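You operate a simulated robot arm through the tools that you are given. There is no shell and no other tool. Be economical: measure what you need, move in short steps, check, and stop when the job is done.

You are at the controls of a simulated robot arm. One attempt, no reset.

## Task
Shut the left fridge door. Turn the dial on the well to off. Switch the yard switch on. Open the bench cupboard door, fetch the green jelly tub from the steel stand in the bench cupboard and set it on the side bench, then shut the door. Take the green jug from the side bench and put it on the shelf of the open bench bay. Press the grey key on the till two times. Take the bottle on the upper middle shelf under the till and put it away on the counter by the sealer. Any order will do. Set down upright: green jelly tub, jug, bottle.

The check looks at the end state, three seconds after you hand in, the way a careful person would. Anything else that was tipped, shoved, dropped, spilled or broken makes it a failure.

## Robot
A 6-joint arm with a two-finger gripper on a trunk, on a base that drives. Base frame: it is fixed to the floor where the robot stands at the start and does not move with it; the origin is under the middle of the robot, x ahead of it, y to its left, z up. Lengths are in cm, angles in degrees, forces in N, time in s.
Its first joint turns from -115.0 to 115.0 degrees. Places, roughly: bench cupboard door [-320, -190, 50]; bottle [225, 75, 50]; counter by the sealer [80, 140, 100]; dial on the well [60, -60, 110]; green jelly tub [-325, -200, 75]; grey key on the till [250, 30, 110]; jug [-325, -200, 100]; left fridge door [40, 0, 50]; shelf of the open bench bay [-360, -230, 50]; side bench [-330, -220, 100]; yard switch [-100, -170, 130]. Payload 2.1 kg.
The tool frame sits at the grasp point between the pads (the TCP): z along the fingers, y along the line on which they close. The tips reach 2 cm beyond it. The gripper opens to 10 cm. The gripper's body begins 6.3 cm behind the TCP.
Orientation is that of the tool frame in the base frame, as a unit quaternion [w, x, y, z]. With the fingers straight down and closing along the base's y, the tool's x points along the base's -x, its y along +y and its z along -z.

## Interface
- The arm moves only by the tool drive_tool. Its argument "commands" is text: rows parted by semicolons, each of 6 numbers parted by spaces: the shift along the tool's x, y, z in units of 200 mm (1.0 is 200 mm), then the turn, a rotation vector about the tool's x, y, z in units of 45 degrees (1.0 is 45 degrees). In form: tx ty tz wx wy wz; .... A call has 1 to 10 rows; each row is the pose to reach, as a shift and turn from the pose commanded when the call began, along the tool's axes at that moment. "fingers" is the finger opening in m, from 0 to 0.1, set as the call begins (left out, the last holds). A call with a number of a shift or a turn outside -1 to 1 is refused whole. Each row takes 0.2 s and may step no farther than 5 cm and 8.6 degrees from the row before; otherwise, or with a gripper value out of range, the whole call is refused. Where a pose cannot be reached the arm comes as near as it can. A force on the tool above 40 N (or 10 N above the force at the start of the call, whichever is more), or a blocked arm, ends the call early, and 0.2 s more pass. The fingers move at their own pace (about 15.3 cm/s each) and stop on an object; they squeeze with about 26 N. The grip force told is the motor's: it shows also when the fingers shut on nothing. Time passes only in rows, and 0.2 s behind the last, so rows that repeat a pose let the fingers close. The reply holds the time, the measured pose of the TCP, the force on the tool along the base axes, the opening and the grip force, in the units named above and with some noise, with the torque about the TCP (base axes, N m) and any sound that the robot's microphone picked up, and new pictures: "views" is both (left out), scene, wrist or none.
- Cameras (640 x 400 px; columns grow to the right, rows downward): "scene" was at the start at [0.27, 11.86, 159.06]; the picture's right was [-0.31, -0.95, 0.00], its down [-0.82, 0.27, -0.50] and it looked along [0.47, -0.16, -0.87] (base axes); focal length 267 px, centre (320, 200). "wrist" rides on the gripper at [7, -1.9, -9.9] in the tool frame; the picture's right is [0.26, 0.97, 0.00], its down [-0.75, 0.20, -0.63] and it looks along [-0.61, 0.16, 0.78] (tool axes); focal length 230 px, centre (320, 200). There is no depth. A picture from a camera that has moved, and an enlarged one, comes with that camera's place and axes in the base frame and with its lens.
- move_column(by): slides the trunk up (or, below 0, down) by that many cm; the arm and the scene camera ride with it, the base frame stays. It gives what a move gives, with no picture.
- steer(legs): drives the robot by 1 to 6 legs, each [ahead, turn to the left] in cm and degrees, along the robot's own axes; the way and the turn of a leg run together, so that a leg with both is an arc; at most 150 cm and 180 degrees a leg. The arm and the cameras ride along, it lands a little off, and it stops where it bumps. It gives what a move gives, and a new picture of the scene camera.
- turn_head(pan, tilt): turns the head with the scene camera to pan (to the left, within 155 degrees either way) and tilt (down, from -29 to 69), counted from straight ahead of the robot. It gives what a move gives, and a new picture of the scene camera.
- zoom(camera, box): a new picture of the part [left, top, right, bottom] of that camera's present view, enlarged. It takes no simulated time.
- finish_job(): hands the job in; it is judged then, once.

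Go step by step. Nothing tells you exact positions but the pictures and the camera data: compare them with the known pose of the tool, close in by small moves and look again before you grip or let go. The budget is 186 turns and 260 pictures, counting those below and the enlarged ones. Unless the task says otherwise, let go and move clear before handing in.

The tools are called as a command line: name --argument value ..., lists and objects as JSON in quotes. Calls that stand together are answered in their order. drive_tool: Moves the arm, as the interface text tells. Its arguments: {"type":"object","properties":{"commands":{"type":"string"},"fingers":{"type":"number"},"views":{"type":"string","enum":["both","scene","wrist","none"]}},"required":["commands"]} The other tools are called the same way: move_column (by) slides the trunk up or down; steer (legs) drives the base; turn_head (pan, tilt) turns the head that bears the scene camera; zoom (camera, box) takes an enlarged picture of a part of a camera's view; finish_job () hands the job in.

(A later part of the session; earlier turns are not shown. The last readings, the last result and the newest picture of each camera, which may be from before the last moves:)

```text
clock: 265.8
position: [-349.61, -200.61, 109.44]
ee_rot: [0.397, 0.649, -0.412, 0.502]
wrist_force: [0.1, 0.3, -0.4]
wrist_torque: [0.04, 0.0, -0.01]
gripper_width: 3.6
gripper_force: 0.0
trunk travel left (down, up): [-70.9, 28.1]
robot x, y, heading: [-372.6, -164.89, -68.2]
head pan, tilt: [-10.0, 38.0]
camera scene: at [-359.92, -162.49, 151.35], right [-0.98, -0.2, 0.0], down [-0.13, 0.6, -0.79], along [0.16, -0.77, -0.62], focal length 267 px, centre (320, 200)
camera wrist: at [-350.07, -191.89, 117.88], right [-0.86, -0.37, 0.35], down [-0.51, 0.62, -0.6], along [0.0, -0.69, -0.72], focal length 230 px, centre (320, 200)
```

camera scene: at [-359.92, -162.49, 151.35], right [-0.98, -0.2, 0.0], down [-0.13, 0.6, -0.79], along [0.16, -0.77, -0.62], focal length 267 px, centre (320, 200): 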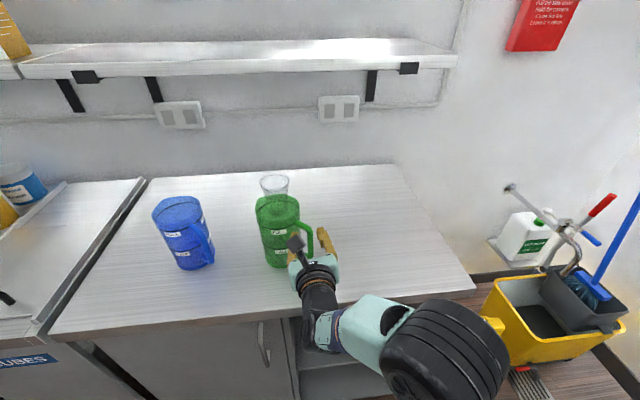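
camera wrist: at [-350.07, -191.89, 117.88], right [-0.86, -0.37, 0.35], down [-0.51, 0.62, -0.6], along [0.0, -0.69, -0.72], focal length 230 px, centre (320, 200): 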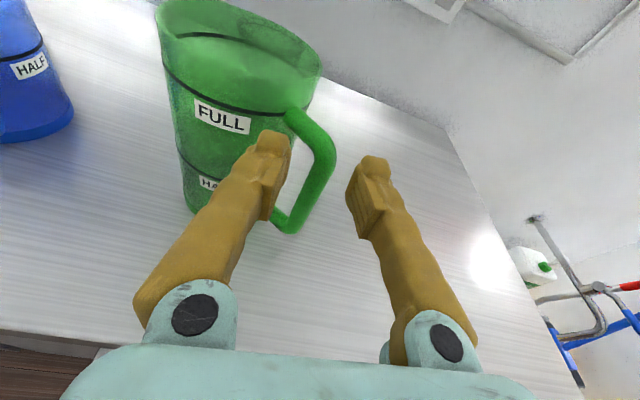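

The bar was just behind the pads. Lower, shift right 1.6 cm and re-approach less deep.

drive_tool --commands "0 0.08 0 0 0 0;0 0.08 0 0 0 0" --fingers 0.044 --views "none"

move_column --by -5.6

drive_tool --commands "0 0 0.08 0 0 0;0 0 0.08 0 0 0" --views "wrist"

```text
clock: 266.4
position: [-350.52, -201.63, 110.05]
ee_rot: [0.397, 0.649, -0.413, 0.501]
wrist_force: [0.3, 0.5, 0.0]
wrist_torque: [0.04, 0.0, 0.02]
gripper_width: 4.41
gripper_force: 0.0
out of reach, approached as far as the arm can: row 1, 2
trunk travel left (down, up): [-70.9, 28.1]
robot x, y, heading: [-372.56, -164.93, -68.1]
head pan, tilt: [-10.0, 38.0]
```

```text
clock: 267.4
position: [-350.5, -201.55, 104.47]
ee_rot: [0.397, 0.648, -0.413, 0.502]
wrist_force: [-0.6, 0.8, -0.4]
wrist_torque: [-0.02, 0.02, 0.02]
gripper_width: 4.38
gripper_force: 0.1
trunk travel left (down, up): [-65.3, 33.7]
robot x, y, heading: [-372.3, -165.02, -68.3]
head pan, tilt: [-10.0, 38.0]
```

```text
clock: 268.0
position: [-350.02, -203.27, 104.12]
ee_rot: [0.397, 0.649, -0.413, 0.502]
wrist_force: [-0.5, -0.4, 0.2]
wrist_torque: [0.02, 0.02, -0.03]
gripper_width: 4.42
gripper_force: 0.1
trunk travel left (down, up): [-65.3, 33.7]
robot x, y, heading: [-372.3, -164.86, -68.1]
head pan, tilt: [-10.0, 38.0]
camera wrist: at [-350.55, -194.41, 112.47], right [-0.86, -0.37, 0.35], down [-0.51, 0.62, -0.6], along [0.0, -0.69, -0.72], focal length 230 px, centre (320, 200)
```

wrist: 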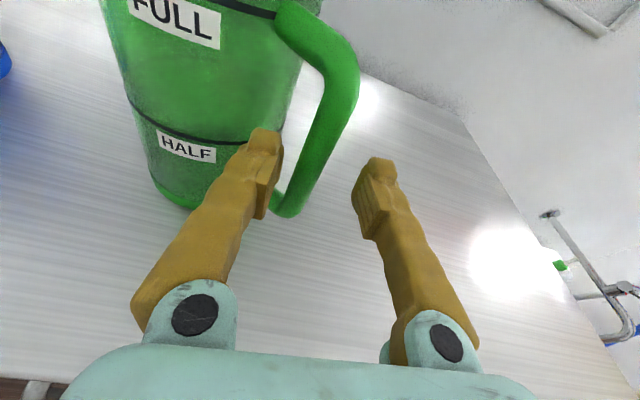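

Shift left 0.8 and go 1.5 cm further in, then check.

drive_tool --commands "0 -0.04 0.02 0 0 0;0 -0.04 0.075 0 0 0;0 -0.04 0.075 0 0 0" --views "wrist"

```text
clock: 268.8
position: [-348.77, -204.45, 103.76]
ee_rot: [0.398, 0.648, -0.413, 0.501]
wrist_force: [0.1, 0.1, 0.8]
wrist_torque: [0.01, -0.02, 0.0]
gripper_width: 4.42
gripper_force: 0.0
trunk travel left (down, up): [-65.3, 33.7]
robot x, y, heading: [-372.97, -164.85, -68.3]
head pan, tilt: [-10.0, 38.0]
camera wrist: at [-349.26, -195.54, 112.09], right [-0.86, -0.37, 0.35], down [-0.51, 0.62, -0.6], along [0.0, -0.69, -0.72], focal length 230 px, centre (320, 200)
```

wrist: 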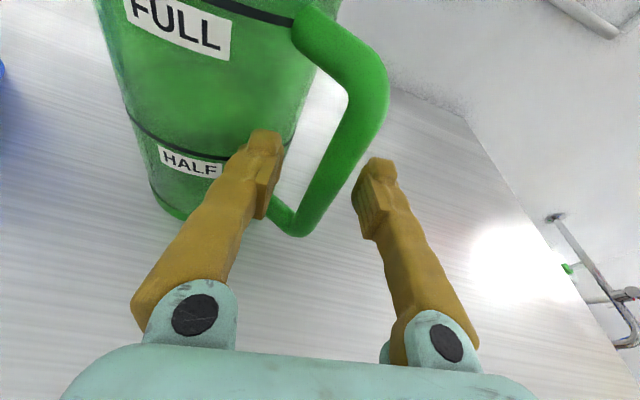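

drive_tool --commands "0 0 0.01 0 0 0;0 0 0.01 0 0 0;0 0 0.01 0 0 0" --fingers 0 --views "wrist"

```text
clock: 269.6
position: [-348.57, -204.67, 103.85]
ee_rot: [0.397, 0.648, -0.412, 0.502]
wrist_force: [2.1, -0.8, 6.0]
wrist_torque: [0.02, -0.88, -0.05]
gripper_width: 0.58
gripper_force: 26.1
trunk travel left (down, up): [-65.3, 33.7]
robot x, y, heading: [-372.55, -165.13, -68.6]
head pan, tilt: [-10.0, 38.0]
camera wrist: at [-349.18, -195.65, 112.11], right [-0.86, -0.37, 0.35], down [-0.51, 0.62, -0.6], along [0.0, -0.69, -0.72], focal length 230 px, centre (320, 200)
```

wrist: 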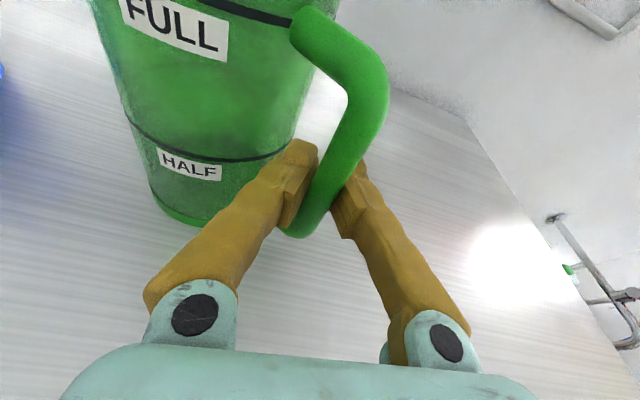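

Something is gripped (0.6 cm). Test with a small lift.

move_column --by 1.5

drive_tool --commands "0 0 0 0 0 0" --views "both"

```text
clock: 270.2
position: [-348.71, -204.41, 105.14]
ee_rot: [0.398, 0.648, -0.414, 0.501]
wrist_force: [1.3, -0.2, -1.3]
wrist_torque: [0.04, 0.1, -0.02]
gripper_width: 0.61
gripper_force: 26.0
trunk travel left (down, up): [-66.8, 32.2]
robot x, y, heading: [-372.61, -164.69, -68.3]
head pan, tilt: [-10.0, 38.0]
```

```text
clock: 270.6
position: [-348.73, -204.6, 105.2]
ee_rot: [0.397, 0.649, -0.413, 0.501]
wrist_force: [-0.2, -0.2, -1.3]
wrist_torque: [0.07, 0.12, 0.0]
gripper_width: 0.6
gripper_force: 25.8
trunk travel left (down, up): [-66.8, 32.2]
robot x, y, heading: [-372.68, -164.8, -68.3]
head pan, tilt: [-10.0, 38.0]
camera scene: at [-359.9, -162.52, 147.25], right [-0.98, -0.2, 0.0], down [-0.13, 0.6, -0.79], along [0.16, -0.77, -0.62], focal length 267 px, centre (320, 200)
camera wrist: at [-349.17, -195.73, 113.53], right [-0.86, -0.37, 0.35], down [-0.51, 0.62, -0.6], along [0.0, -0.69, -0.72], focal length 230 px, centre (320, 200)
```

scene: 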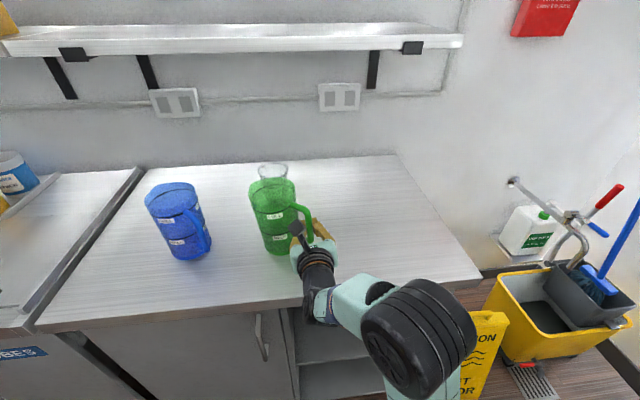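
wrist: 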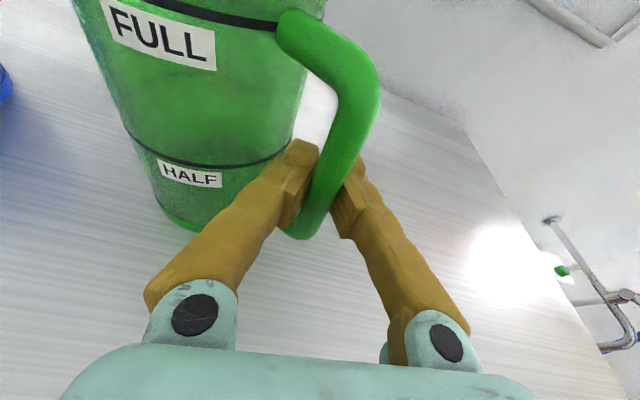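

The jug tips slightly: the bar sits behind the pads in the finger V. Lower, open, retreat 1.8 cm and re-grip.

move_column --by -1.4

drive_tool --commands "0 0 0 0 0 0;0 0 0 0 0 0;0 0 -0.09 0 0 0;0 0 -0.09 0 0 0" --fingers 0.044 --views "wrist"

```text
clock: 271.2
position: [-348.83, -204.48, 104.1]
ee_rot: [0.398, 0.647, -0.414, 0.503]
wrist_force: [-3.9, -0.3, 8.3]
wrist_torque: [0.08, -0.79, 0.02]
gripper_width: 0.58
gripper_force: 25.6
trunk travel left (down, up): [-65.4, 33.6]
robot x, y, heading: [-372.84, -164.82, -68.0]
head pan, tilt: [-10.0, 38.0]
```

```text
clock: 272.2
position: [-349.32, -202.99, 104.05]
ee_rot: [0.397, 0.649, -0.413, 0.5]
wrist_force: [0.7, 0.1, 0.8]
wrist_torque: [-0.01, -0.02, -0.01]
gripper_width: 4.39
gripper_force: 0.0
trunk travel left (down, up): [-65.4, 33.6]
robot x, y, heading: [-372.36, -164.94, -68.6]
head pan, tilt: [-10.0, 38.0]
camera wrist: at [-349.78, -194.06, 112.43], right [-0.86, -0.37, 0.35], down [-0.51, 0.62, -0.6], along [0.0, -0.69, -0.72], focal length 230 px, centre (320, 200)
```

wrist: 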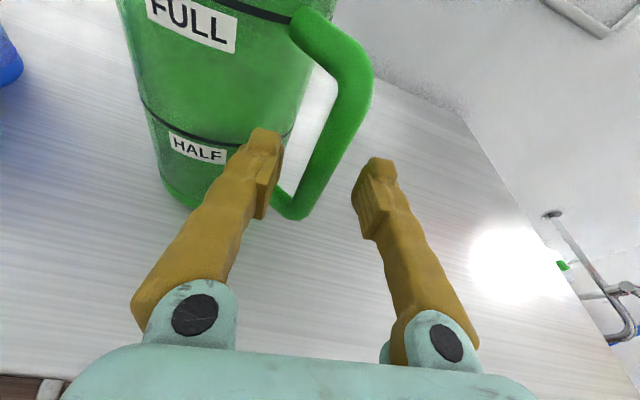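

turn_head --pan -6 --tilt 45

zoom --camera "scene" --box '[230, 130, 360, 240]'

```text
clock: 272.9
position: [-349.28, -202.79, 104.15]
ee_rot: [0.397, 0.649, -0.413, 0.501]
wrist_force: [-0.3, 0.0, -0.1]
wrist_torque: [-0.02, 0.03, -0.01]
gripper_width: 4.39
gripper_force: 0.0
trunk travel left (down, up): [-65.4, 33.6]
robot x, y, heading: [-372.41, -164.65, -68.3]
head pan, tilt: [-6.0, 45.0]
camera scene: at [-359.47, -161.86, 144.83], right [-0.96, -0.27, 0.0], down [-0.19, 0.68, -0.71], along [0.19, -0.68, -0.71], focal length 267 px, centre (320, 200)
```

scene: 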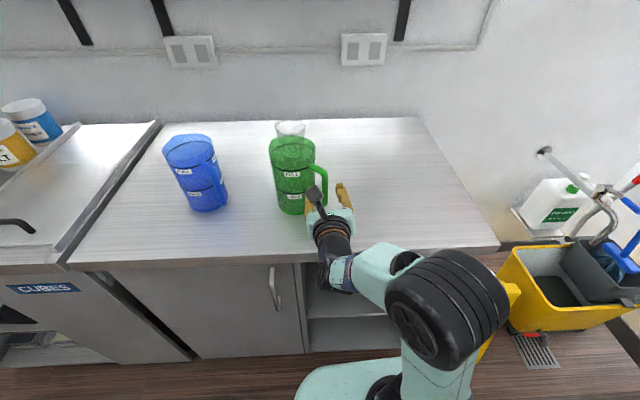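

```text
3.64 times, centred on (295, 185) of scene
camera zoom: at [-359.47, -161.86, 144.83], right [-0.96, -0.27, 0.0], down [-0.19, 0.68, -0.71], along [0.19, -0.68, -0.71], focal length 970 px, centre (411, 254)
```

zoom: 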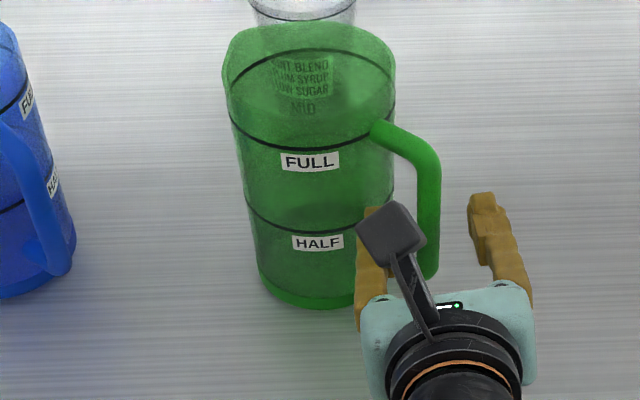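

Bar truly runs from z 98 to 110 at about (-348.5,-204.7); a level grip gives too little leverage. I'll back off and pitch the tool steeply so the long pads lie along the bar.

steer --legs '[[-9, 0]]'

drive_tool --commands "0 0 0 0 -0.18 0;0 0 0 0 -0.36 0;0 0 0 0 -0.54 0;0 0 0 0 -0.72 0;0 0 0 0 -0.9 0;0 0 0 0 -1 0" --fingers 0.05 --views "both"

```text
clock: 274.0
position: [-352.7, -194.56, 104.07]
ee_rot: [0.397, 0.648, -0.413, 0.501]
wrist_force: [-0.1, 0.0, 0.4]
wrist_torque: [0.02, -0.03, -0.01]
gripper_width: 4.4
gripper_force: 0.0
trunk travel left (down, up): [-65.4, 33.6]
robot x, y, heading: [-375.66, -156.43, -68.4]
head pan, tilt: [-6.0, 45.0]
camera scene: at [-362.82, -153.46, 144.83], right [-0.96, -0.27, 0.0], down [-0.19, 0.68, -0.71], along [0.19, -0.68, -0.71], focal length 267 px, centre (320, 200)
```

scene: 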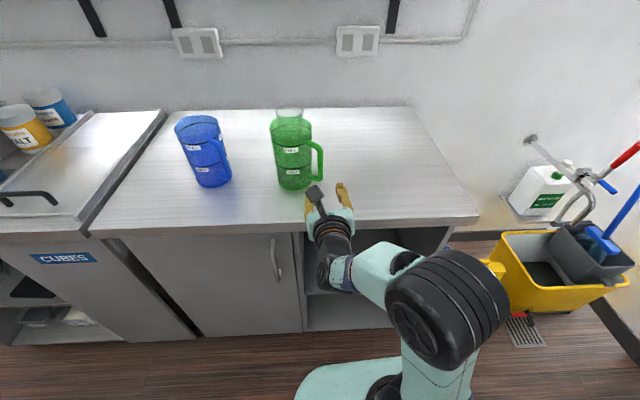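

```text
clock: 275.4
position: [-352.55, -194.6, 104.09]
ee_rot: [0.208, 0.792, -0.533, 0.214]
wrist_force: [-0.7, -1.0, 0.2]
wrist_torque: [0.01, 0.02, -0.01]
gripper_width: 5.0
gripper_force: 0.0
trunk travel left (down, up): [-65.4, 33.6]
robot x, y, heading: [-375.47, -156.31, -68.0]
head pan, tilt: [-6.0, 45.0]
camera scene: at [-362.78, -153.54, 144.83], right [-0.96, -0.27, 0.0], down [-0.19, 0.68, -0.71], along [0.19, -0.68, -0.71], focal length 267 px, centre (320, 200)
camera wrist: at [-349.79, -193.68, 115.88], right [-0.81, -0.53, 0.24], down [-0.51, 0.85, 0.12], along [-0.27, -0.03, -0.96], focal length 230 px, centre (320, 200)
```

scene: 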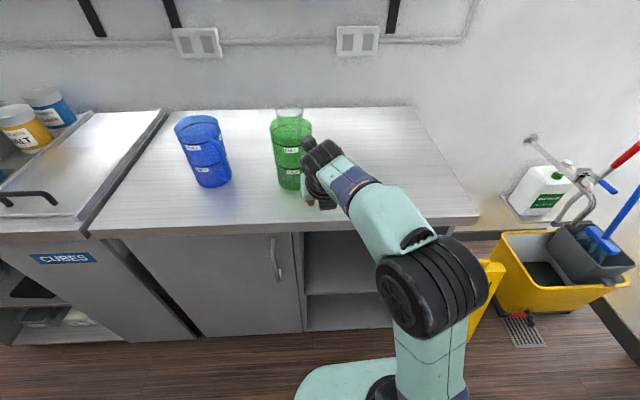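
wrist: 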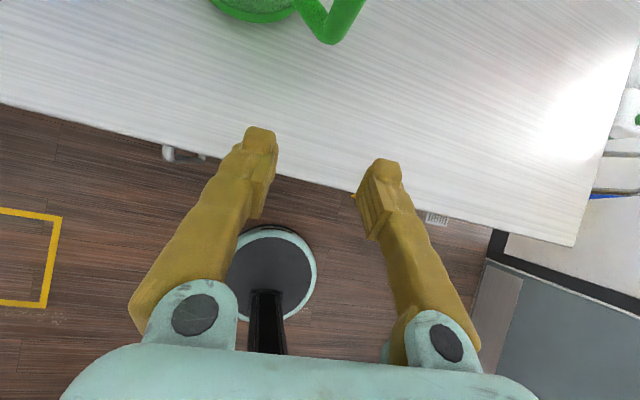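

Tool pitched −55°, and base motion straight ahead leads onto the bar. Advance 7.5, look, then the rest.

steer --legs '[[7.5, 0]]'

zoom --camera "wrist" --box '[0, 0, 640, 400]'

```text
clock: 276.4
position: [-349.97, -201.28, 104.14]
ee_rot: [0.208, 0.791, -0.534, 0.215]
wrist_force: [-0.1, -0.6, 0.3]
wrist_torque: [-0.03, 0.03, -0.01]
gripper_width: 4.98
gripper_force: 0.0
trunk travel left (down, up): [-65.4, 33.6]
robot x, y, heading: [-373.06, -163.22, -68.5]
head pan, tilt: [-6.0, 45.0]
camera scene: at [-360.08, -160.38, 144.84], right [-0.96, -0.27, 0.0], down [-0.19, 0.68, -0.71], along [0.19, -0.68, -0.71], focal length 267 px, centre (320, 200)
```

scene: 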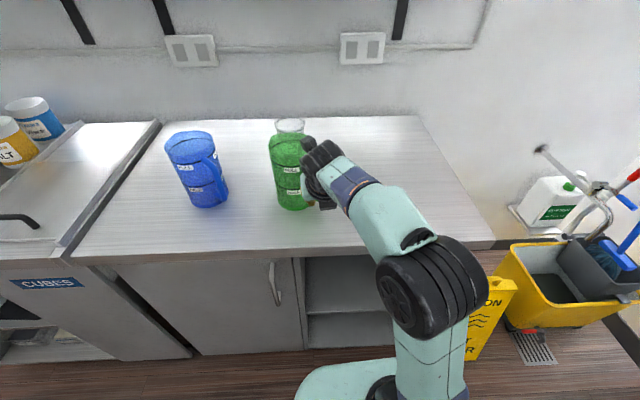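

```text
1.00 times, centred on (320, 200) of wrist (not enlarged: the box is as wide or as high as the picture)
camera zoom: at [-347.12, -200.57, 115.95], right [-0.82, -0.53, 0.24], down [-0.51, 0.85, 0.11], along [-0.27, -0.03, -0.96], focal length 230 px, centre (320, 200)
```

zoom: 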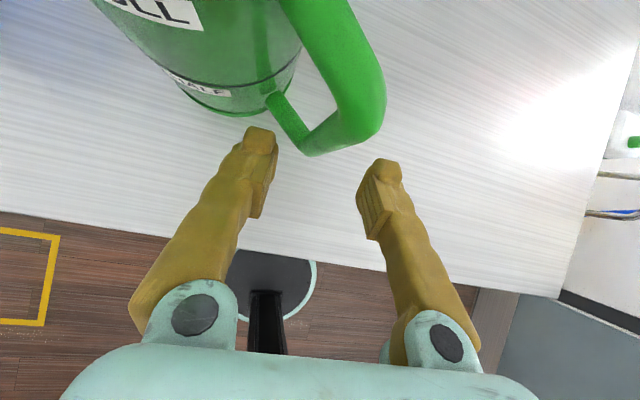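

drive_tool --commands "0 0.02 0 0 0 0;0 0.02 0 0 0 0" --views "none"

steer --legs '[[3.3, 0]]'

zoom --camera "wrist" --box '[0, 0, 640, 400]'

```text
clock: 277.1
position: [-350.22, -201.8, 104.15]
ee_rot: [0.208, 0.791, -0.534, 0.215]
wrist_force: [0.1, -0.9, 0.1]
wrist_torque: [-0.02, 0.0, -0.02]
gripper_width: 5.0
gripper_force: 0.0
trunk travel left (down, up): [-65.4, 33.6]
robot x, y, heading: [-372.76, -163.48, -68.3]
head pan, tilt: [-6.0, 45.0]
```

```text
clock: 277.9
position: [-349.19, -204.67, 104.28]
ee_rot: [0.209, 0.791, -0.533, 0.216]
wrist_force: [0.0, -0.3, 0.3]
wrist_torque: [-0.02, 0.01, 0.02]
gripper_width: 5.0
gripper_force: 0.2
trunk travel left (down, up): [-65.4, 33.6]
robot x, y, heading: [-371.9, -166.67, -68.3]
head pan, tilt: [-6.0, 45.0]
camera scene: at [-358.92, -163.33, 144.84], right [-0.96, -0.27, 0.0], down [-0.19, 0.68, -0.71], along [0.19, -0.68, -0.71], focal length 267 px, centre (320, 200)
```

scene: 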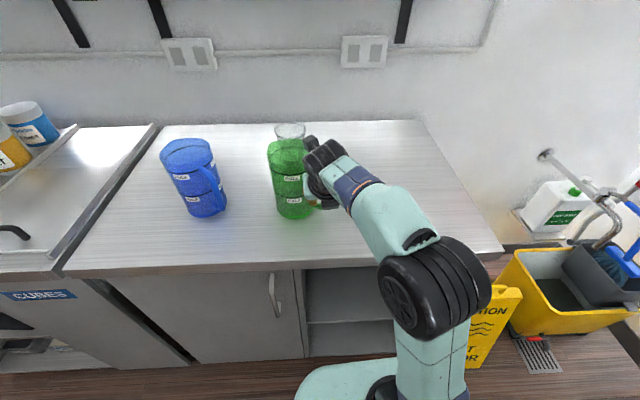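

```text
1.00 times, centred on (320, 200) of wrist (not enlarged: the box is as wide or as high as the picture)
camera zoom: at [-346.34, -203.68, 116.07], right [-0.82, -0.53, 0.24], down [-0.51, 0.85, 0.11], along [-0.27, -0.03, -0.96], focal length 230 px, centre (320, 200)
```

zoom: 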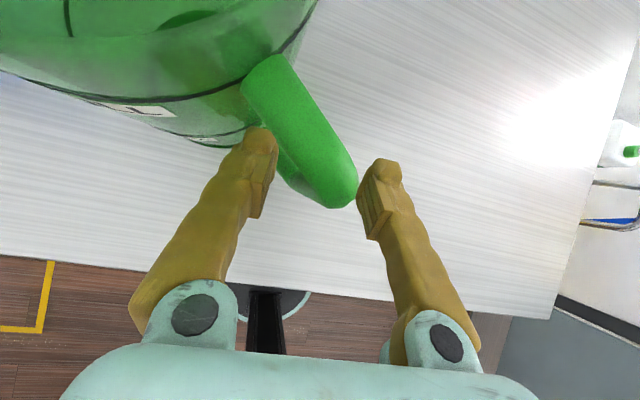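

Looks right: the bar stands between the pads. Shift 0.5 right and close.

drive_tool --commands "0 0.025 0 0 0 0;0 0.025 0 0 0 0" --views "none"

drive_tool --commands "0 0 0 0 0 0;0 0 0 0 0 0;0 0 0 0 0 0" --fingers 0 --views "wrist"

move_column --by 2

zoom --camera "scene" --box '[230, 100, 390, 230]'

```text
clock: 278.5
position: [-349.59, -205.06, 104.2]
ee_rot: [0.209, 0.791, -0.534, 0.215]
wrist_force: [-0.2, 0.3, 0.9]
wrist_torque: [-0.02, -0.01, -0.01]
gripper_width: 4.99
gripper_force: 0.0
trunk travel left (down, up): [-65.4, 33.6]
robot x, y, heading: [-371.71, -166.59, -68.2]
head pan, tilt: [-6.0, 45.0]
```

```text
clock: 279.3
position: [-349.63, -204.97, 104.31]
ee_rot: [0.209, 0.791, -0.534, 0.214]
wrist_force: [0.7, 0.4, 1.1]
wrist_torque: [0.07, -0.14, 0.0]
gripper_width: 1.41
gripper_force: 26.5
trunk travel left (down, up): [-65.4, 33.6]
robot x, y, heading: [-371.75, -166.61, -68.4]
head pan, tilt: [-6.0, 45.0]
camera wrist: at [-346.75, -204.04, 116.07], right [-0.82, -0.53, 0.24], down [-0.51, 0.85, 0.11], along [-0.27, -0.03, -0.96], focal length 230 px, centre (320, 200)
```

wrist: 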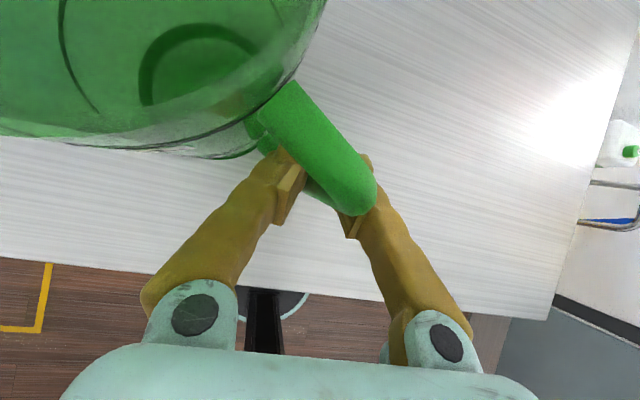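

```text
clock: 280.0
position: [-349.59, -205.04, 106.41]
ee_rot: [0.208, 0.791, -0.534, 0.214]
wrist_force: [-0.3, 0.0, -1.7]
wrist_torque: [0.05, 0.13, 0.0]
gripper_width: 1.38
gripper_force: 26.0
trunk travel left (down, up): [-67.4, 31.6]
robot x, y, heading: [-371.81, -166.35, -68.7]
head pan, tilt: [-6.0, 45.0]
```

```text
3.08 times, centred on (310, 165) of scene
camera zoom: at [-358.77, -163.61, 146.83], right [-0.96, -0.27, 0.0], down [-0.19, 0.68, -0.71], along [0.19, -0.68, -0.71], focal length 821 px, centre (351, 308)
```

zoom: 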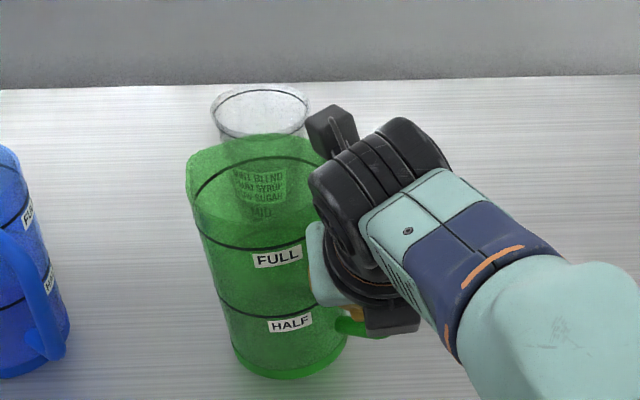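

The jug is lifted and nearly level (weight ≈1.7 N). Raise, back out, and line up with the open bay.

move_column --by 5

steer --legs '[[-30, 0], [0, -38], [14, 0], [0, 35], [-18, 0]]'

zoom --camera "wrist" --box '[0, 0, 640, 400]'

```text
clock: 280.9
position: [-349.55, -204.95, 111.38]
ee_rot: [0.208, 0.791, -0.534, 0.215]
wrist_force: [-0.2, -0.5, -1.1]
wrist_torque: [0.03, 0.14, 0.01]
gripper_width: 1.36
gripper_force: 25.8
trunk travel left (down, up): [-72.4, 26.6]
robot x, y, heading: [-371.9, -166.22, -68.6]
head pan, tilt: [-6.0, 45.0]
```

```text
clock: 288.5
position: [-373.01, -175.21, 111.3]
ee_rot: [0.216, 0.772, -0.561, 0.207]
wrist_force: [0.5, -0.1, -1.9]
wrist_torque: [0.08, 0.1, 0.0]
gripper_width: 1.39
gripper_force: 26.2
trunk travel left (down, up): [-72.4, 26.6]
robot x, y, heading: [-392.33, -135.26, -72.2]
head pan, tilt: [-6.0, 45.0]
camera scene: at [-379.41, -133.33, 151.82], right [-0.98, -0.21, 0.0], down [-0.15, 0.69, -0.71], along [0.14, -0.69, -0.71], focal length 267 px, centre (320, 200)
```

scene: 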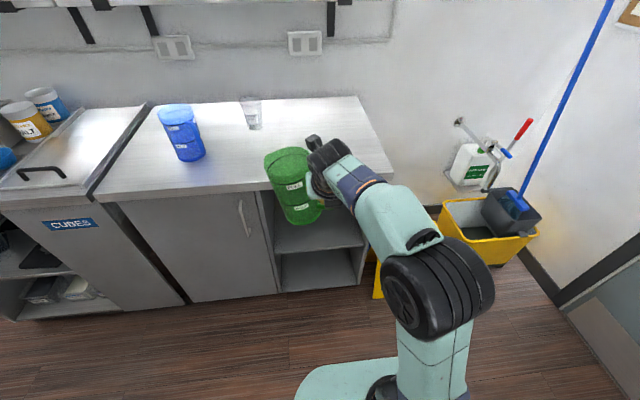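

```text
1.00 times, centred on (320, 200) of wrist (not enlarged: the box is as wide or as high as the picture)
camera zoom: at [-370.09, -174.52, 123.0], right [-0.85, -0.47, 0.24], down [-0.46, 0.88, 0.12], along [-0.27, -0.01, -0.96], focal length 230 px, centre (320, 200)
```

zoom: 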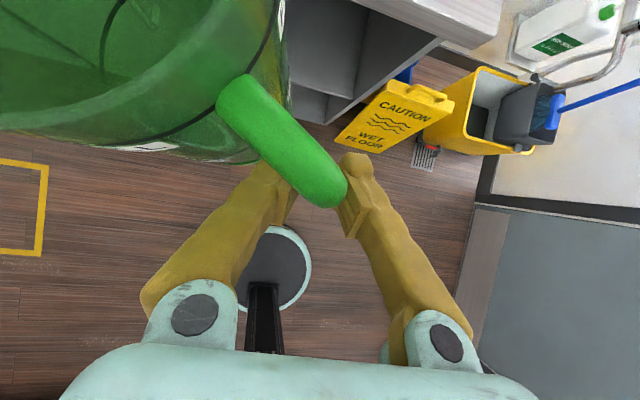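

zoom --camera "scene" --box '[230, 130, 390, 240]'

```text
3.64 times, centred on (310, 185) of scene
camera zoom: at [-379.41, -133.33, 151.82], right [-0.98, -0.21, 0.0], down [-0.15, 0.69, -0.71], along [0.14, -0.69, -0.71], focal length 970 px, centre (356, 254)
```

zoom: 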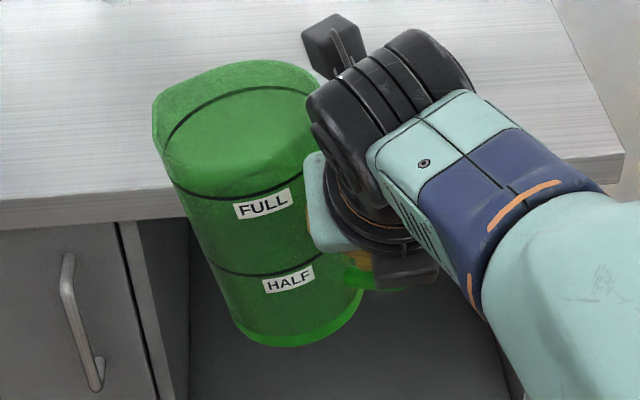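

The jug sags about 10° to the left. Roll the tool about the forward axis to level it.

drive_tool --commands "0 0 0 0.09 0 0.065;0 0 0 0.18 0 0.127" --views "scene"

zoom --camera "scene" --box '[230, 130, 390, 240]'

```text
clock: 289.1
position: [-373.02, -175.02, 111.26]
ee_rot: [0.149, 0.757, -0.581, 0.258]
wrist_force: [0.3, 0.7, -1.6]
wrist_torque: [0.04, 0.08, 0.0]
gripper_width: 1.41
gripper_force: 26.2
trunk travel left (down, up): [-72.4, 26.6]
robot x, y, heading: [-392.84, -135.08, -72.2]
head pan, tilt: [-6.0, 45.0]
camera scene: at [-379.49, -133.21, 151.83], right [-0.98, -0.21, 0.0], down [-0.15, 0.69, -0.71], along [0.15, -0.69, -0.71], focal length 267 px, centre (320, 200)
```

scene: 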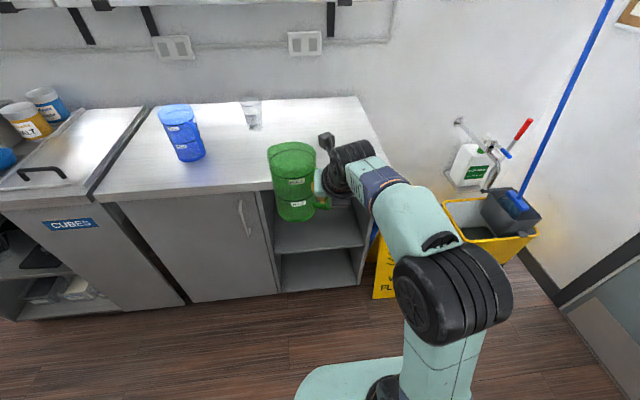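

```text
3.64 times, centred on (310, 185) of scene
camera zoom: at [-379.49, -133.21, 151.83], right [-0.98, -0.21, 0.0], down [-0.15, 0.69, -0.71], along [0.15, -0.69, -0.71], focal length 970 px, centre (356, 254)
```

zoom: 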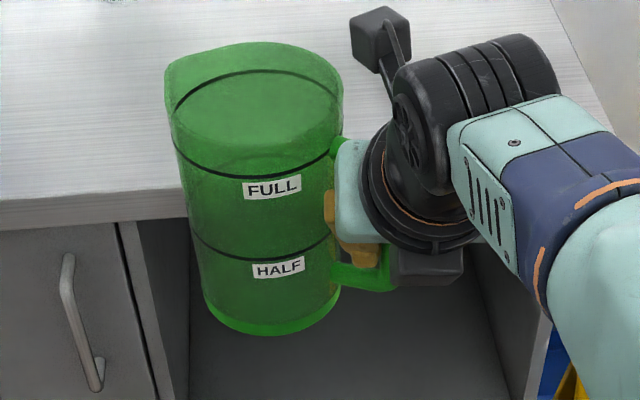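

Level now. Lower to just above shelf height and look.

move_column --by -38

turn_head --pan 5 --tilt 30

```text
clock: 292.8
position: [-373.01, -174.99, 73.33]
ee_rot: [0.149, 0.757, -0.582, 0.258]
wrist_force: [0.5, 1.0, -1.7]
wrist_torque: [0.06, 0.13, -0.02]
gripper_width: 1.34
gripper_force: 26.0
trunk travel left (down, up): [-34.4, 64.6]
robot x, y, heading: [-392.19, -135.05, -72.0]
head pan, tilt: [-6.0, 45.0]
```

```text
clock: 293.5
position: [-372.98, -175.1, 73.31]
ee_rot: [0.15, 0.757, -0.582, 0.257]
wrist_force: [-0.3, -0.5, -1.7]
wrist_torque: [0.07, 0.12, 0.0]
gripper_width: 1.39
gripper_force: 26.1
trunk travel left (down, up): [-34.4, 64.6]
robot x, y, heading: [-392.56, -135.06, -72.1]
head pan, tilt: [5.0, 30.0]
camera scene: at [-377.61, -133.62, 116.08], right [-0.92, -0.39, 0.0], down [-0.19, 0.46, -0.87], along [0.34, -0.8, -0.5], focal length 267 px, centre (320, 200)
```

scene: 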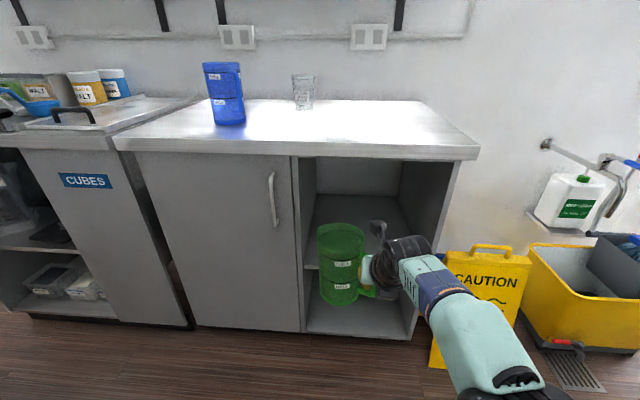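

Shelf is at z≈57, jug bottom ≈64. Aim slightly right, lower 3, and move in partway.

move_column --by -3

steer --legs '[[0, -2.5], [13, 0]]'

zoom --camera "wrist" --box '[0, 0, 640, 400]'

```text
clock: 294.3
position: [-373.07, -175.15, 70.29]
ee_rot: [0.15, 0.757, -0.581, 0.257]
wrist_force: [1.5, -0.5, -1.7]
wrist_torque: [0.04, 0.15, 0.01]
gripper_width: 1.38
gripper_force: 25.7
trunk travel left (down, up): [-31.4, 67.6]
robot x, y, heading: [-392.55, -134.97, -72.0]
head pan, tilt: [5.0, 30.0]
```

```text
clock: 295.9
position: [-371.28, -188.5, 70.3]
ee_rot: [0.155, 0.744, -0.599, 0.254]
wrist_force: [0.6, 0.1, -1.2]
wrist_torque: [0.06, 0.12, -0.02]
gripper_width: 1.39
gripper_force: 25.6
trunk travel left (down, up): [-31.4, 67.6]
robot x, y, heading: [-388.91, -148.18, -74.7]
head pan, tilt: [5.0, 30.0]
camera scene: at [-374.12, -146.81, 113.09], right [-0.94, -0.35, 0.0], down [-0.17, 0.47, -0.87], along [0.3, -0.81, -0.5], focal length 267 px, centre (320, 200)
```

scene: 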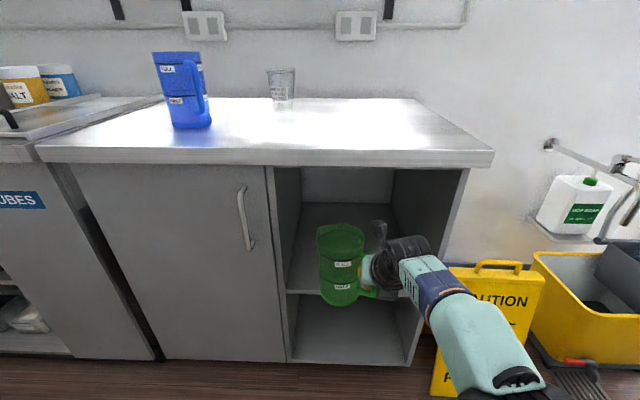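

```text
1.00 times, centred on (320, 200) of wrist (not enlarged: the box is as wide or as high as the picture)
camera zoom: at [-370.53, -188.42, 82.38], right [-0.9, -0.44, 0.08], down [-0.43, 0.9, 0.08], along [-0.1, 0.04, -0.99], focal length 230 px, centre (320, 200)
```

zoom: 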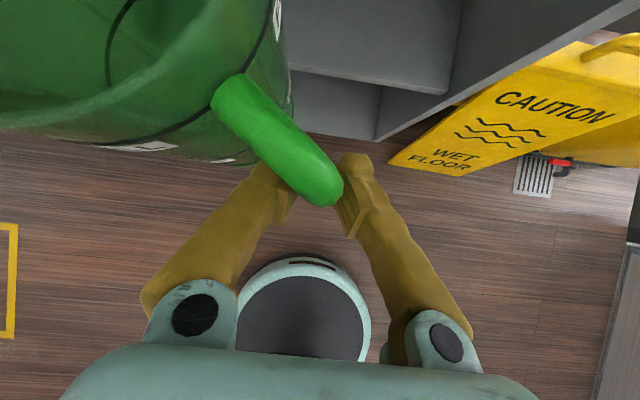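

About 4 cm above the shelf and laterally clear. Go in 11 cm.

steer --legs '[[12, 0]]'

zoom --camera "scene" --box '[230, 140, 470, 370]'

```text
clock: 297.2
position: [-368.28, -200.11, 70.32]
ee_rot: [0.156, 0.743, -0.6, 0.253]
wrist_force: [-0.1, -0.2, -1.5]
wrist_torque: [0.05, 0.13, 0.01]
gripper_width: 1.4
gripper_force: 26.3
trunk travel left (down, up): [-31.4, 67.6]
robot x, y, heading: [-385.97, -159.48, -74.9]
head pan, tilt: [5.0, 30.0]
camera scene: at [-370.96, -158.46, 113.09], right [-0.94, -0.34, 0.0], down [-0.17, 0.47, -0.87], along [0.3, -0.81, -0.5], focal length 267 px, centre (320, 200)
```

scene: 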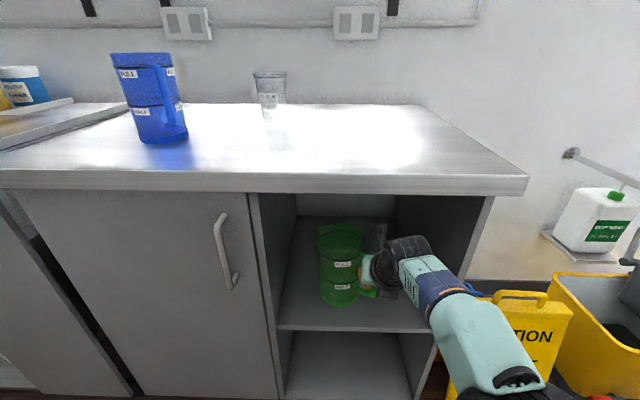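

```text
1.74 times, centred on (350, 255) of scene
camera zoom: at [-370.96, -158.46, 113.09], right [-0.94, -0.34, 0.0], down [-0.17, 0.47, -0.87], along [0.3, -0.81, -0.5], focal length 464 px, centre (268, 104)
```

zoom: 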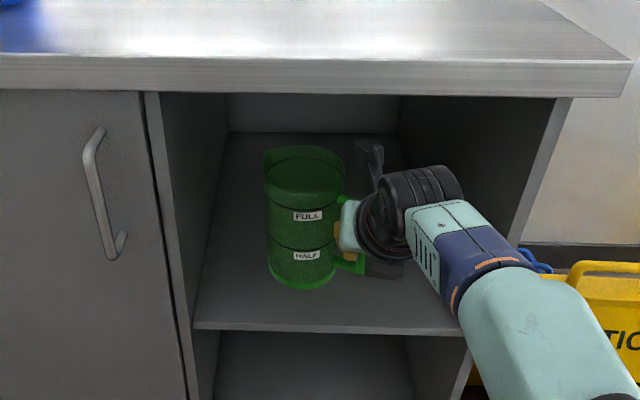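

The jug is well inside the bay above the shelf. Lower it gently.

move_column --by -2.5

move_column --by -0.8

move_column --by -0.6

zoom --camera "scene" --box '[270, 190, 430, 310]'

```text
clock: 297.9
position: [-368.33, -199.99, 67.84]
ee_rot: [0.156, 0.744, -0.599, 0.254]
wrist_force: [-0.4, -0.2, -1.9]
wrist_torque: [0.04, 0.15, 0.02]
gripper_width: 1.37
gripper_force: 26.0
trunk travel left (down, up): [-28.9, 70.1]
robot x, y, heading: [-385.93, -159.1, -74.7]
head pan, tilt: [5.0, 30.0]
```

```text
clock: 298.5
position: [-368.39, -200.04, 67.15]
ee_rot: [0.157, 0.743, -0.599, 0.253]
wrist_force: [-0.1, 0.3, -1.7]
wrist_torque: [0.06, 0.14, -0.02]
gripper_width: 1.39
gripper_force: 26.1
trunk travel left (down, up): [-28.1, 70.9]
robot x, y, heading: [-386.29, -159.2, -74.7]
head pan, tilt: [5.0, 30.0]
```

```text
clock: 299.0
position: [-368.38, -200.14, 66.37]
ee_rot: [0.156, 0.744, -0.598, 0.254]
wrist_force: [0.2, 0.2, -1.3]
wrist_torque: [0.02, 0.13, 0.01]
gripper_width: 1.38
gripper_force: 26.4
trunk travel left (down, up): [-27.5, 71.5]
robot x, y, heading: [-385.83, -159.38, -74.9]
head pan, tilt: [5.0, 30.0]
```

```text
3.33 times, centred on (350, 250) of scene
camera zoom: at [-370.97, -158.42, 109.19], right [-0.94, -0.34, 0.0], down [-0.17, 0.47, -0.87], along [0.3, -0.81, -0.5], focal length 889 px, centre (220, 33)
```

zoom: 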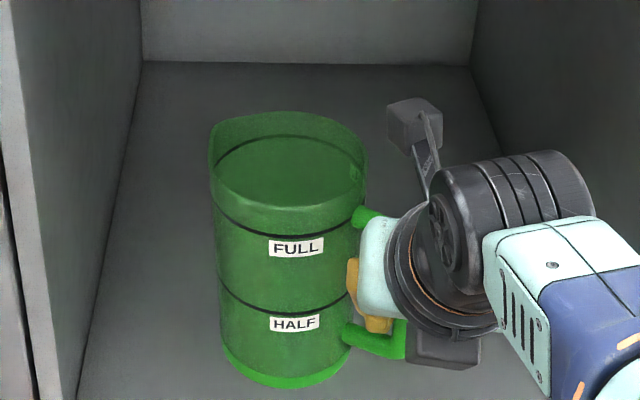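

move_column --by -0.7

move_column --by -0.6

move_column --by -0.5

```text
clock: 299.6
position: [-368.25, -200.18, 65.67]
ee_rot: [0.156, 0.743, -0.6, 0.253]
wrist_force: [0.1, -0.8, -1.7]
wrist_torque: [0.09, 0.11, 0.01]
gripper_width: 1.36
gripper_force: 26.3
trunk travel left (down, up): [-26.8, 72.2]
robot x, y, heading: [-386.02, -159.05, -74.9]
head pan, tilt: [5.0, 30.0]
```

```text
clock: 300.1
position: [-368.33, -200.04, 65.13]
ee_rot: [0.156, 0.743, -0.599, 0.253]
wrist_force: [-0.4, 0.8, -1.5]
wrist_torque: [0.06, 0.18, -0.02]
gripper_width: 1.38
gripper_force: 25.8
trunk travel left (down, up): [-26.2, 72.8]
robot x, y, heading: [-386.06, -158.99, -74.9]
head pan, tilt: [5.0, 30.0]
```

```text
clock: 300.7
position: [-368.3, -200.07, 64.6]
ee_rot: [0.156, 0.743, -0.6, 0.253]
wrist_force: [-0.3, 0.2, -1.6]
wrist_torque: [0.03, 0.13, 0.0]
gripper_width: 1.39
gripper_force: 25.7
trunk travel left (down, up): [-25.7, 73.3]
robot x, y, heading: [-385.91, -158.8, -74.6]
head pan, tilt: [5.0, 30.0]
```

Still hanging free. Continue down.

move_column --by -0.7

move_column --by -0.7

move_column --by -0.6

zoom --camera "scene" --box '[270, 190, 430, 310]'

```text
clock: 301.2
position: [-368.31, -200.15, 63.87]
ee_rot: [0.157, 0.743, -0.599, 0.254]
wrist_force: [-0.1, -0.2, -1.9]
wrist_torque: [0.05, 0.13, -0.02]
gripper_width: 1.41
gripper_force: 25.5
trunk travel left (down, up): [-25.0, 74.0]
robot x, y, heading: [-386.08, -159.42, -74.8]
head pan, tilt: [5.0, 30.0]
```

```text
clock: 301.8
position: [-368.4, -200.22, 63.25]
ee_rot: [0.156, 0.743, -0.6, 0.254]
wrist_force: [0.2, 0.3, -1.3]
wrist_torque: [0.03, 0.12, 0.03]
gripper_width: 1.38
gripper_force: 26.3
trunk travel left (down, up): [-24.3, 74.7]
robot x, y, heading: [-386.31, -159.45, -74.8]
head pan, tilt: [5.0, 30.0]
```

```text
clock: 302.3
position: [-368.27, -199.99, 62.64]
ee_rot: [0.157, 0.743, -0.6, 0.253]
wrist_force: [-0.8, -0.1, -1.6]
wrist_torque: [0.03, 0.12, 0.0]
gripper_width: 1.4
gripper_force: 26.3
trunk travel left (down, up): [-23.7, 75.3]
robot x, y, heading: [-386.07, -159.33, -74.9]
head pan, tilt: [5.0, 30.0]
```

```text
3.33 times, centred on (350, 250) of scene
camera zoom: at [-370.97, -158.42, 105.39], right [-0.94, -0.34, 0.0], down [-0.17, 0.47, -0.87], along [0.3, -0.81, -0.5], focal length 889 px, centre (220, 33)
```

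zoom: 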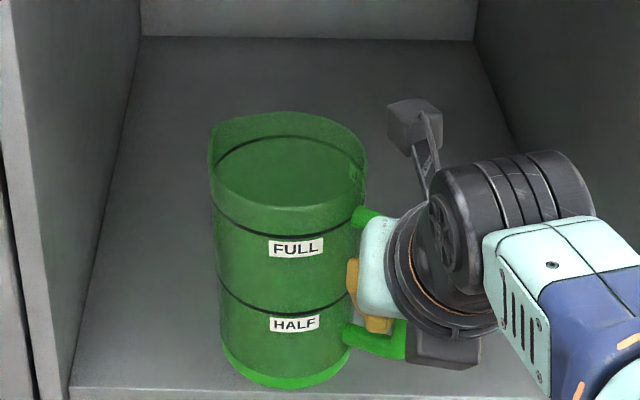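

Still about 2.5 cm above the shelf. Lower on.

move_column --by -1.5

move_column --by -0.7

move_column --by -0.5

zoom --camera "scene" --box '[270, 190, 430, 310]'

```text
clock: 303.0
position: [-368.38, -200.07, 61.03]
ee_rot: [0.155, 0.743, -0.599, 0.253]
wrist_force: [-0.1, -0.8, -0.8]
wrist_torque: [0.03, 0.13, 0.0]
gripper_width: 1.41
gripper_force: 25.9
trunk travel left (down, up): [-22.2, 76.8]
robot x, y, heading: [-385.72, -159.0, -74.8]
head pan, tilt: [5.0, 30.0]
```

```text
clock: 303.5
position: [-368.32, -200.11, 60.48]
ee_rot: [0.156, 0.743, -0.599, 0.254]
wrist_force: [0.1, 0.4, -1.7]
wrist_torque: [0.02, 0.09, 0.0]
gripper_width: 1.38
gripper_force: 26.1
trunk travel left (down, up): [-21.5, 77.5]
robot x, y, heading: [-386.23, -159.56, -74.8]
head pan, tilt: [5.0, 30.0]
```

```text
clock: 304.1
position: [-368.31, -200.12, 59.92]
ee_rot: [0.156, 0.743, -0.599, 0.254]
wrist_force: [-0.3, -0.2, -1.6]
wrist_torque: [0.04, 0.17, -0.03]
gripper_width: 1.4
gripper_force: 25.8
trunk travel left (down, up): [-21.0, 78.0]
robot x, y, heading: [-386.12, -159.29, -74.6]
head pan, tilt: [5.0, 30.0]
```

```text
3.33 times, centred on (350, 250) of scene
camera zoom: at [-370.97, -158.42, 102.69], right [-0.94, -0.34, 0.0], down [-0.17, 0.47, -0.87], along [0.3, -0.81, -0.5], focal length 889 px, centre (220, 33)
```

zoom: 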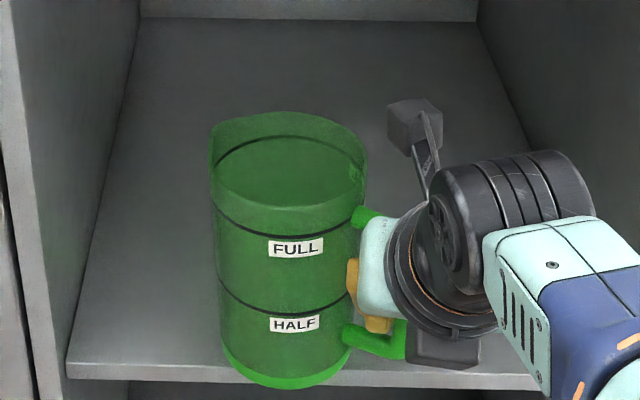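

The shelf's edge is recessed (≈8 cm back, z≈50), so the jug is not far enough in. Raise 4 and move 9 cm further in.

move_column --by 4.5

steer --legs '[[9, 0]]'

zoom --camera "scene" --box '[240, 160, 460, 340]'

```text
clock: 304.9
position: [-368.39, -200.09, 64.33]
ee_rot: [0.156, 0.743, -0.599, 0.253]
wrist_force: [0.9, 0.2, 0.0]
wrist_torque: [0.05, 0.12, -0.01]
gripper_width: 1.39
gripper_force: 26.0
trunk travel left (down, up): [-25.5, 73.5]
robot x, y, heading: [-385.9, -159.47, -74.9]
head pan, tilt: [5.0, 30.0]
```

```text
clock: 306.1
position: [-365.87, -208.85, 64.37]
ee_rot: [0.156, 0.743, -0.599, 0.253]
wrist_force: [0.3, -0.1, -1.6]
wrist_torque: [0.07, 0.13, -0.02]
gripper_width: 1.41
gripper_force: 26.3
trunk travel left (down, up): [-25.5, 73.5]
robot x, y, heading: [-383.56, -167.76, -74.9]
head pan, tilt: [5.0, 30.0]
camera scene: at [-368.6, -167.18, 107.19], right [-0.94, -0.34, 0.0], down [-0.17, 0.47, -0.87], along [0.3, -0.81, -0.5], focal length 267 px, centre (320, 200)
```

scene: 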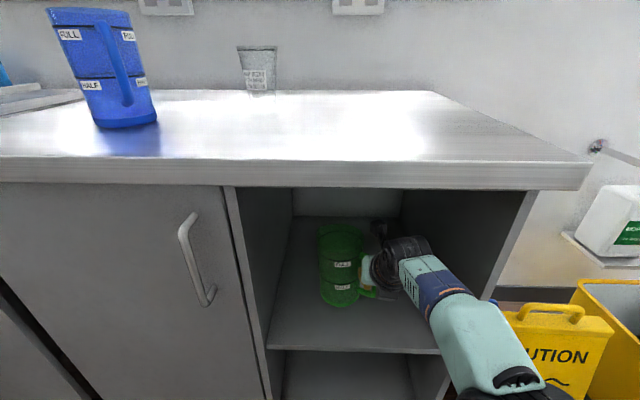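

```text
2.22 times, centred on (350, 250) of scene
camera zoom: at [-368.6, -167.18, 107.19], right [-0.94, -0.34, 0.0], down [-0.17, 0.47, -0.87], along [0.3, -0.81, -0.5], focal length 593 px, centre (253, 89)
```

zoom: 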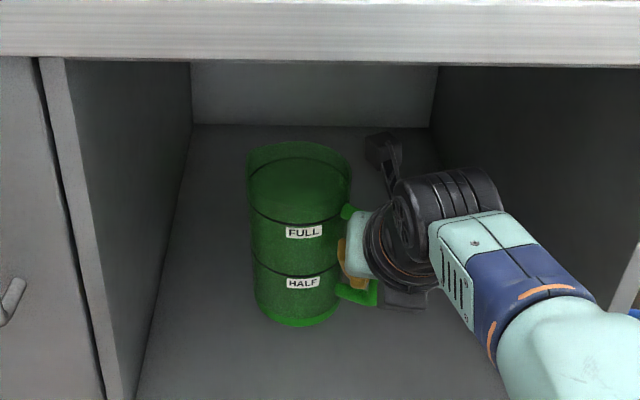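

Now well inside. Lower stepwise until it rests.

move_column --by -3

move_column --by -0.8

move_column --by -0.7

zoom --camera "scene" --box '[240, 160, 460, 370]'

```text
clock: 306.8
position: [-365.95, -208.92, 61.32]
ee_rot: [0.155, 0.744, -0.599, 0.253]
wrist_force: [0.1, -0.6, -1.4]
wrist_torque: [0.03, 0.1, 0.03]
gripper_width: 1.41
gripper_force: 25.8
trunk travel left (down, up): [-22.5, 76.5]
robot x, y, heading: [-383.54, -167.96, -74.5]
head pan, tilt: [5.0, 30.0]
```

```text
clock: 307.4
position: [-365.95, -208.77, 60.53]
ee_rot: [0.155, 0.744, -0.599, 0.254]
wrist_force: [0.5, 0.5, -1.0]
wrist_torque: [0.04, 0.11, 0.0]
gripper_width: 1.41
gripper_force: 26.1
trunk travel left (down, up): [-21.7, 77.3]
robot x, y, heading: [-383.18, -168.09, -74.9]
head pan, tilt: [5.0, 30.0]
```

```text
clock: 307.9
position: [-366.11, -208.79, 59.89]
ee_rot: [0.156, 0.743, -0.6, 0.253]
wrist_force: [-0.1, -0.1, -1.8]
wrist_torque: [0.06, 0.12, 0.01]
gripper_width: 1.42
gripper_force: 26.4
trunk travel left (down, up): [-21.0, 78.0]
robot x, y, heading: [-383.71, -168.22, -74.9]
head pan, tilt: [5.0, 30.0]
```

```text
1.90 times, centred on (350, 265) of scene
camera zoom: at [-368.61, -167.16, 102.69], right [-0.94, -0.34, 0.0], down [-0.17, 0.47, -0.87], along [0.3, -0.81, -0.5], focal length 508 px, centre (263, 76)
```

zoom: 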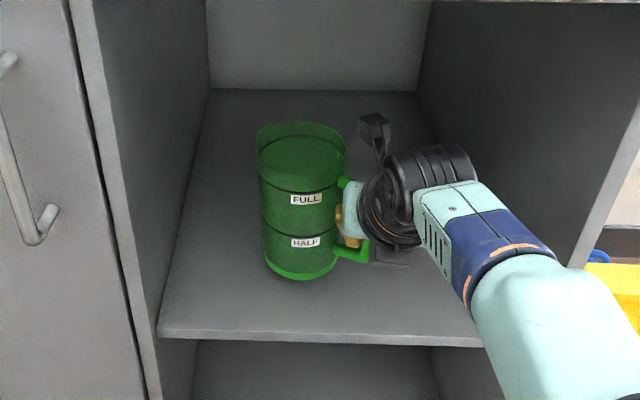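

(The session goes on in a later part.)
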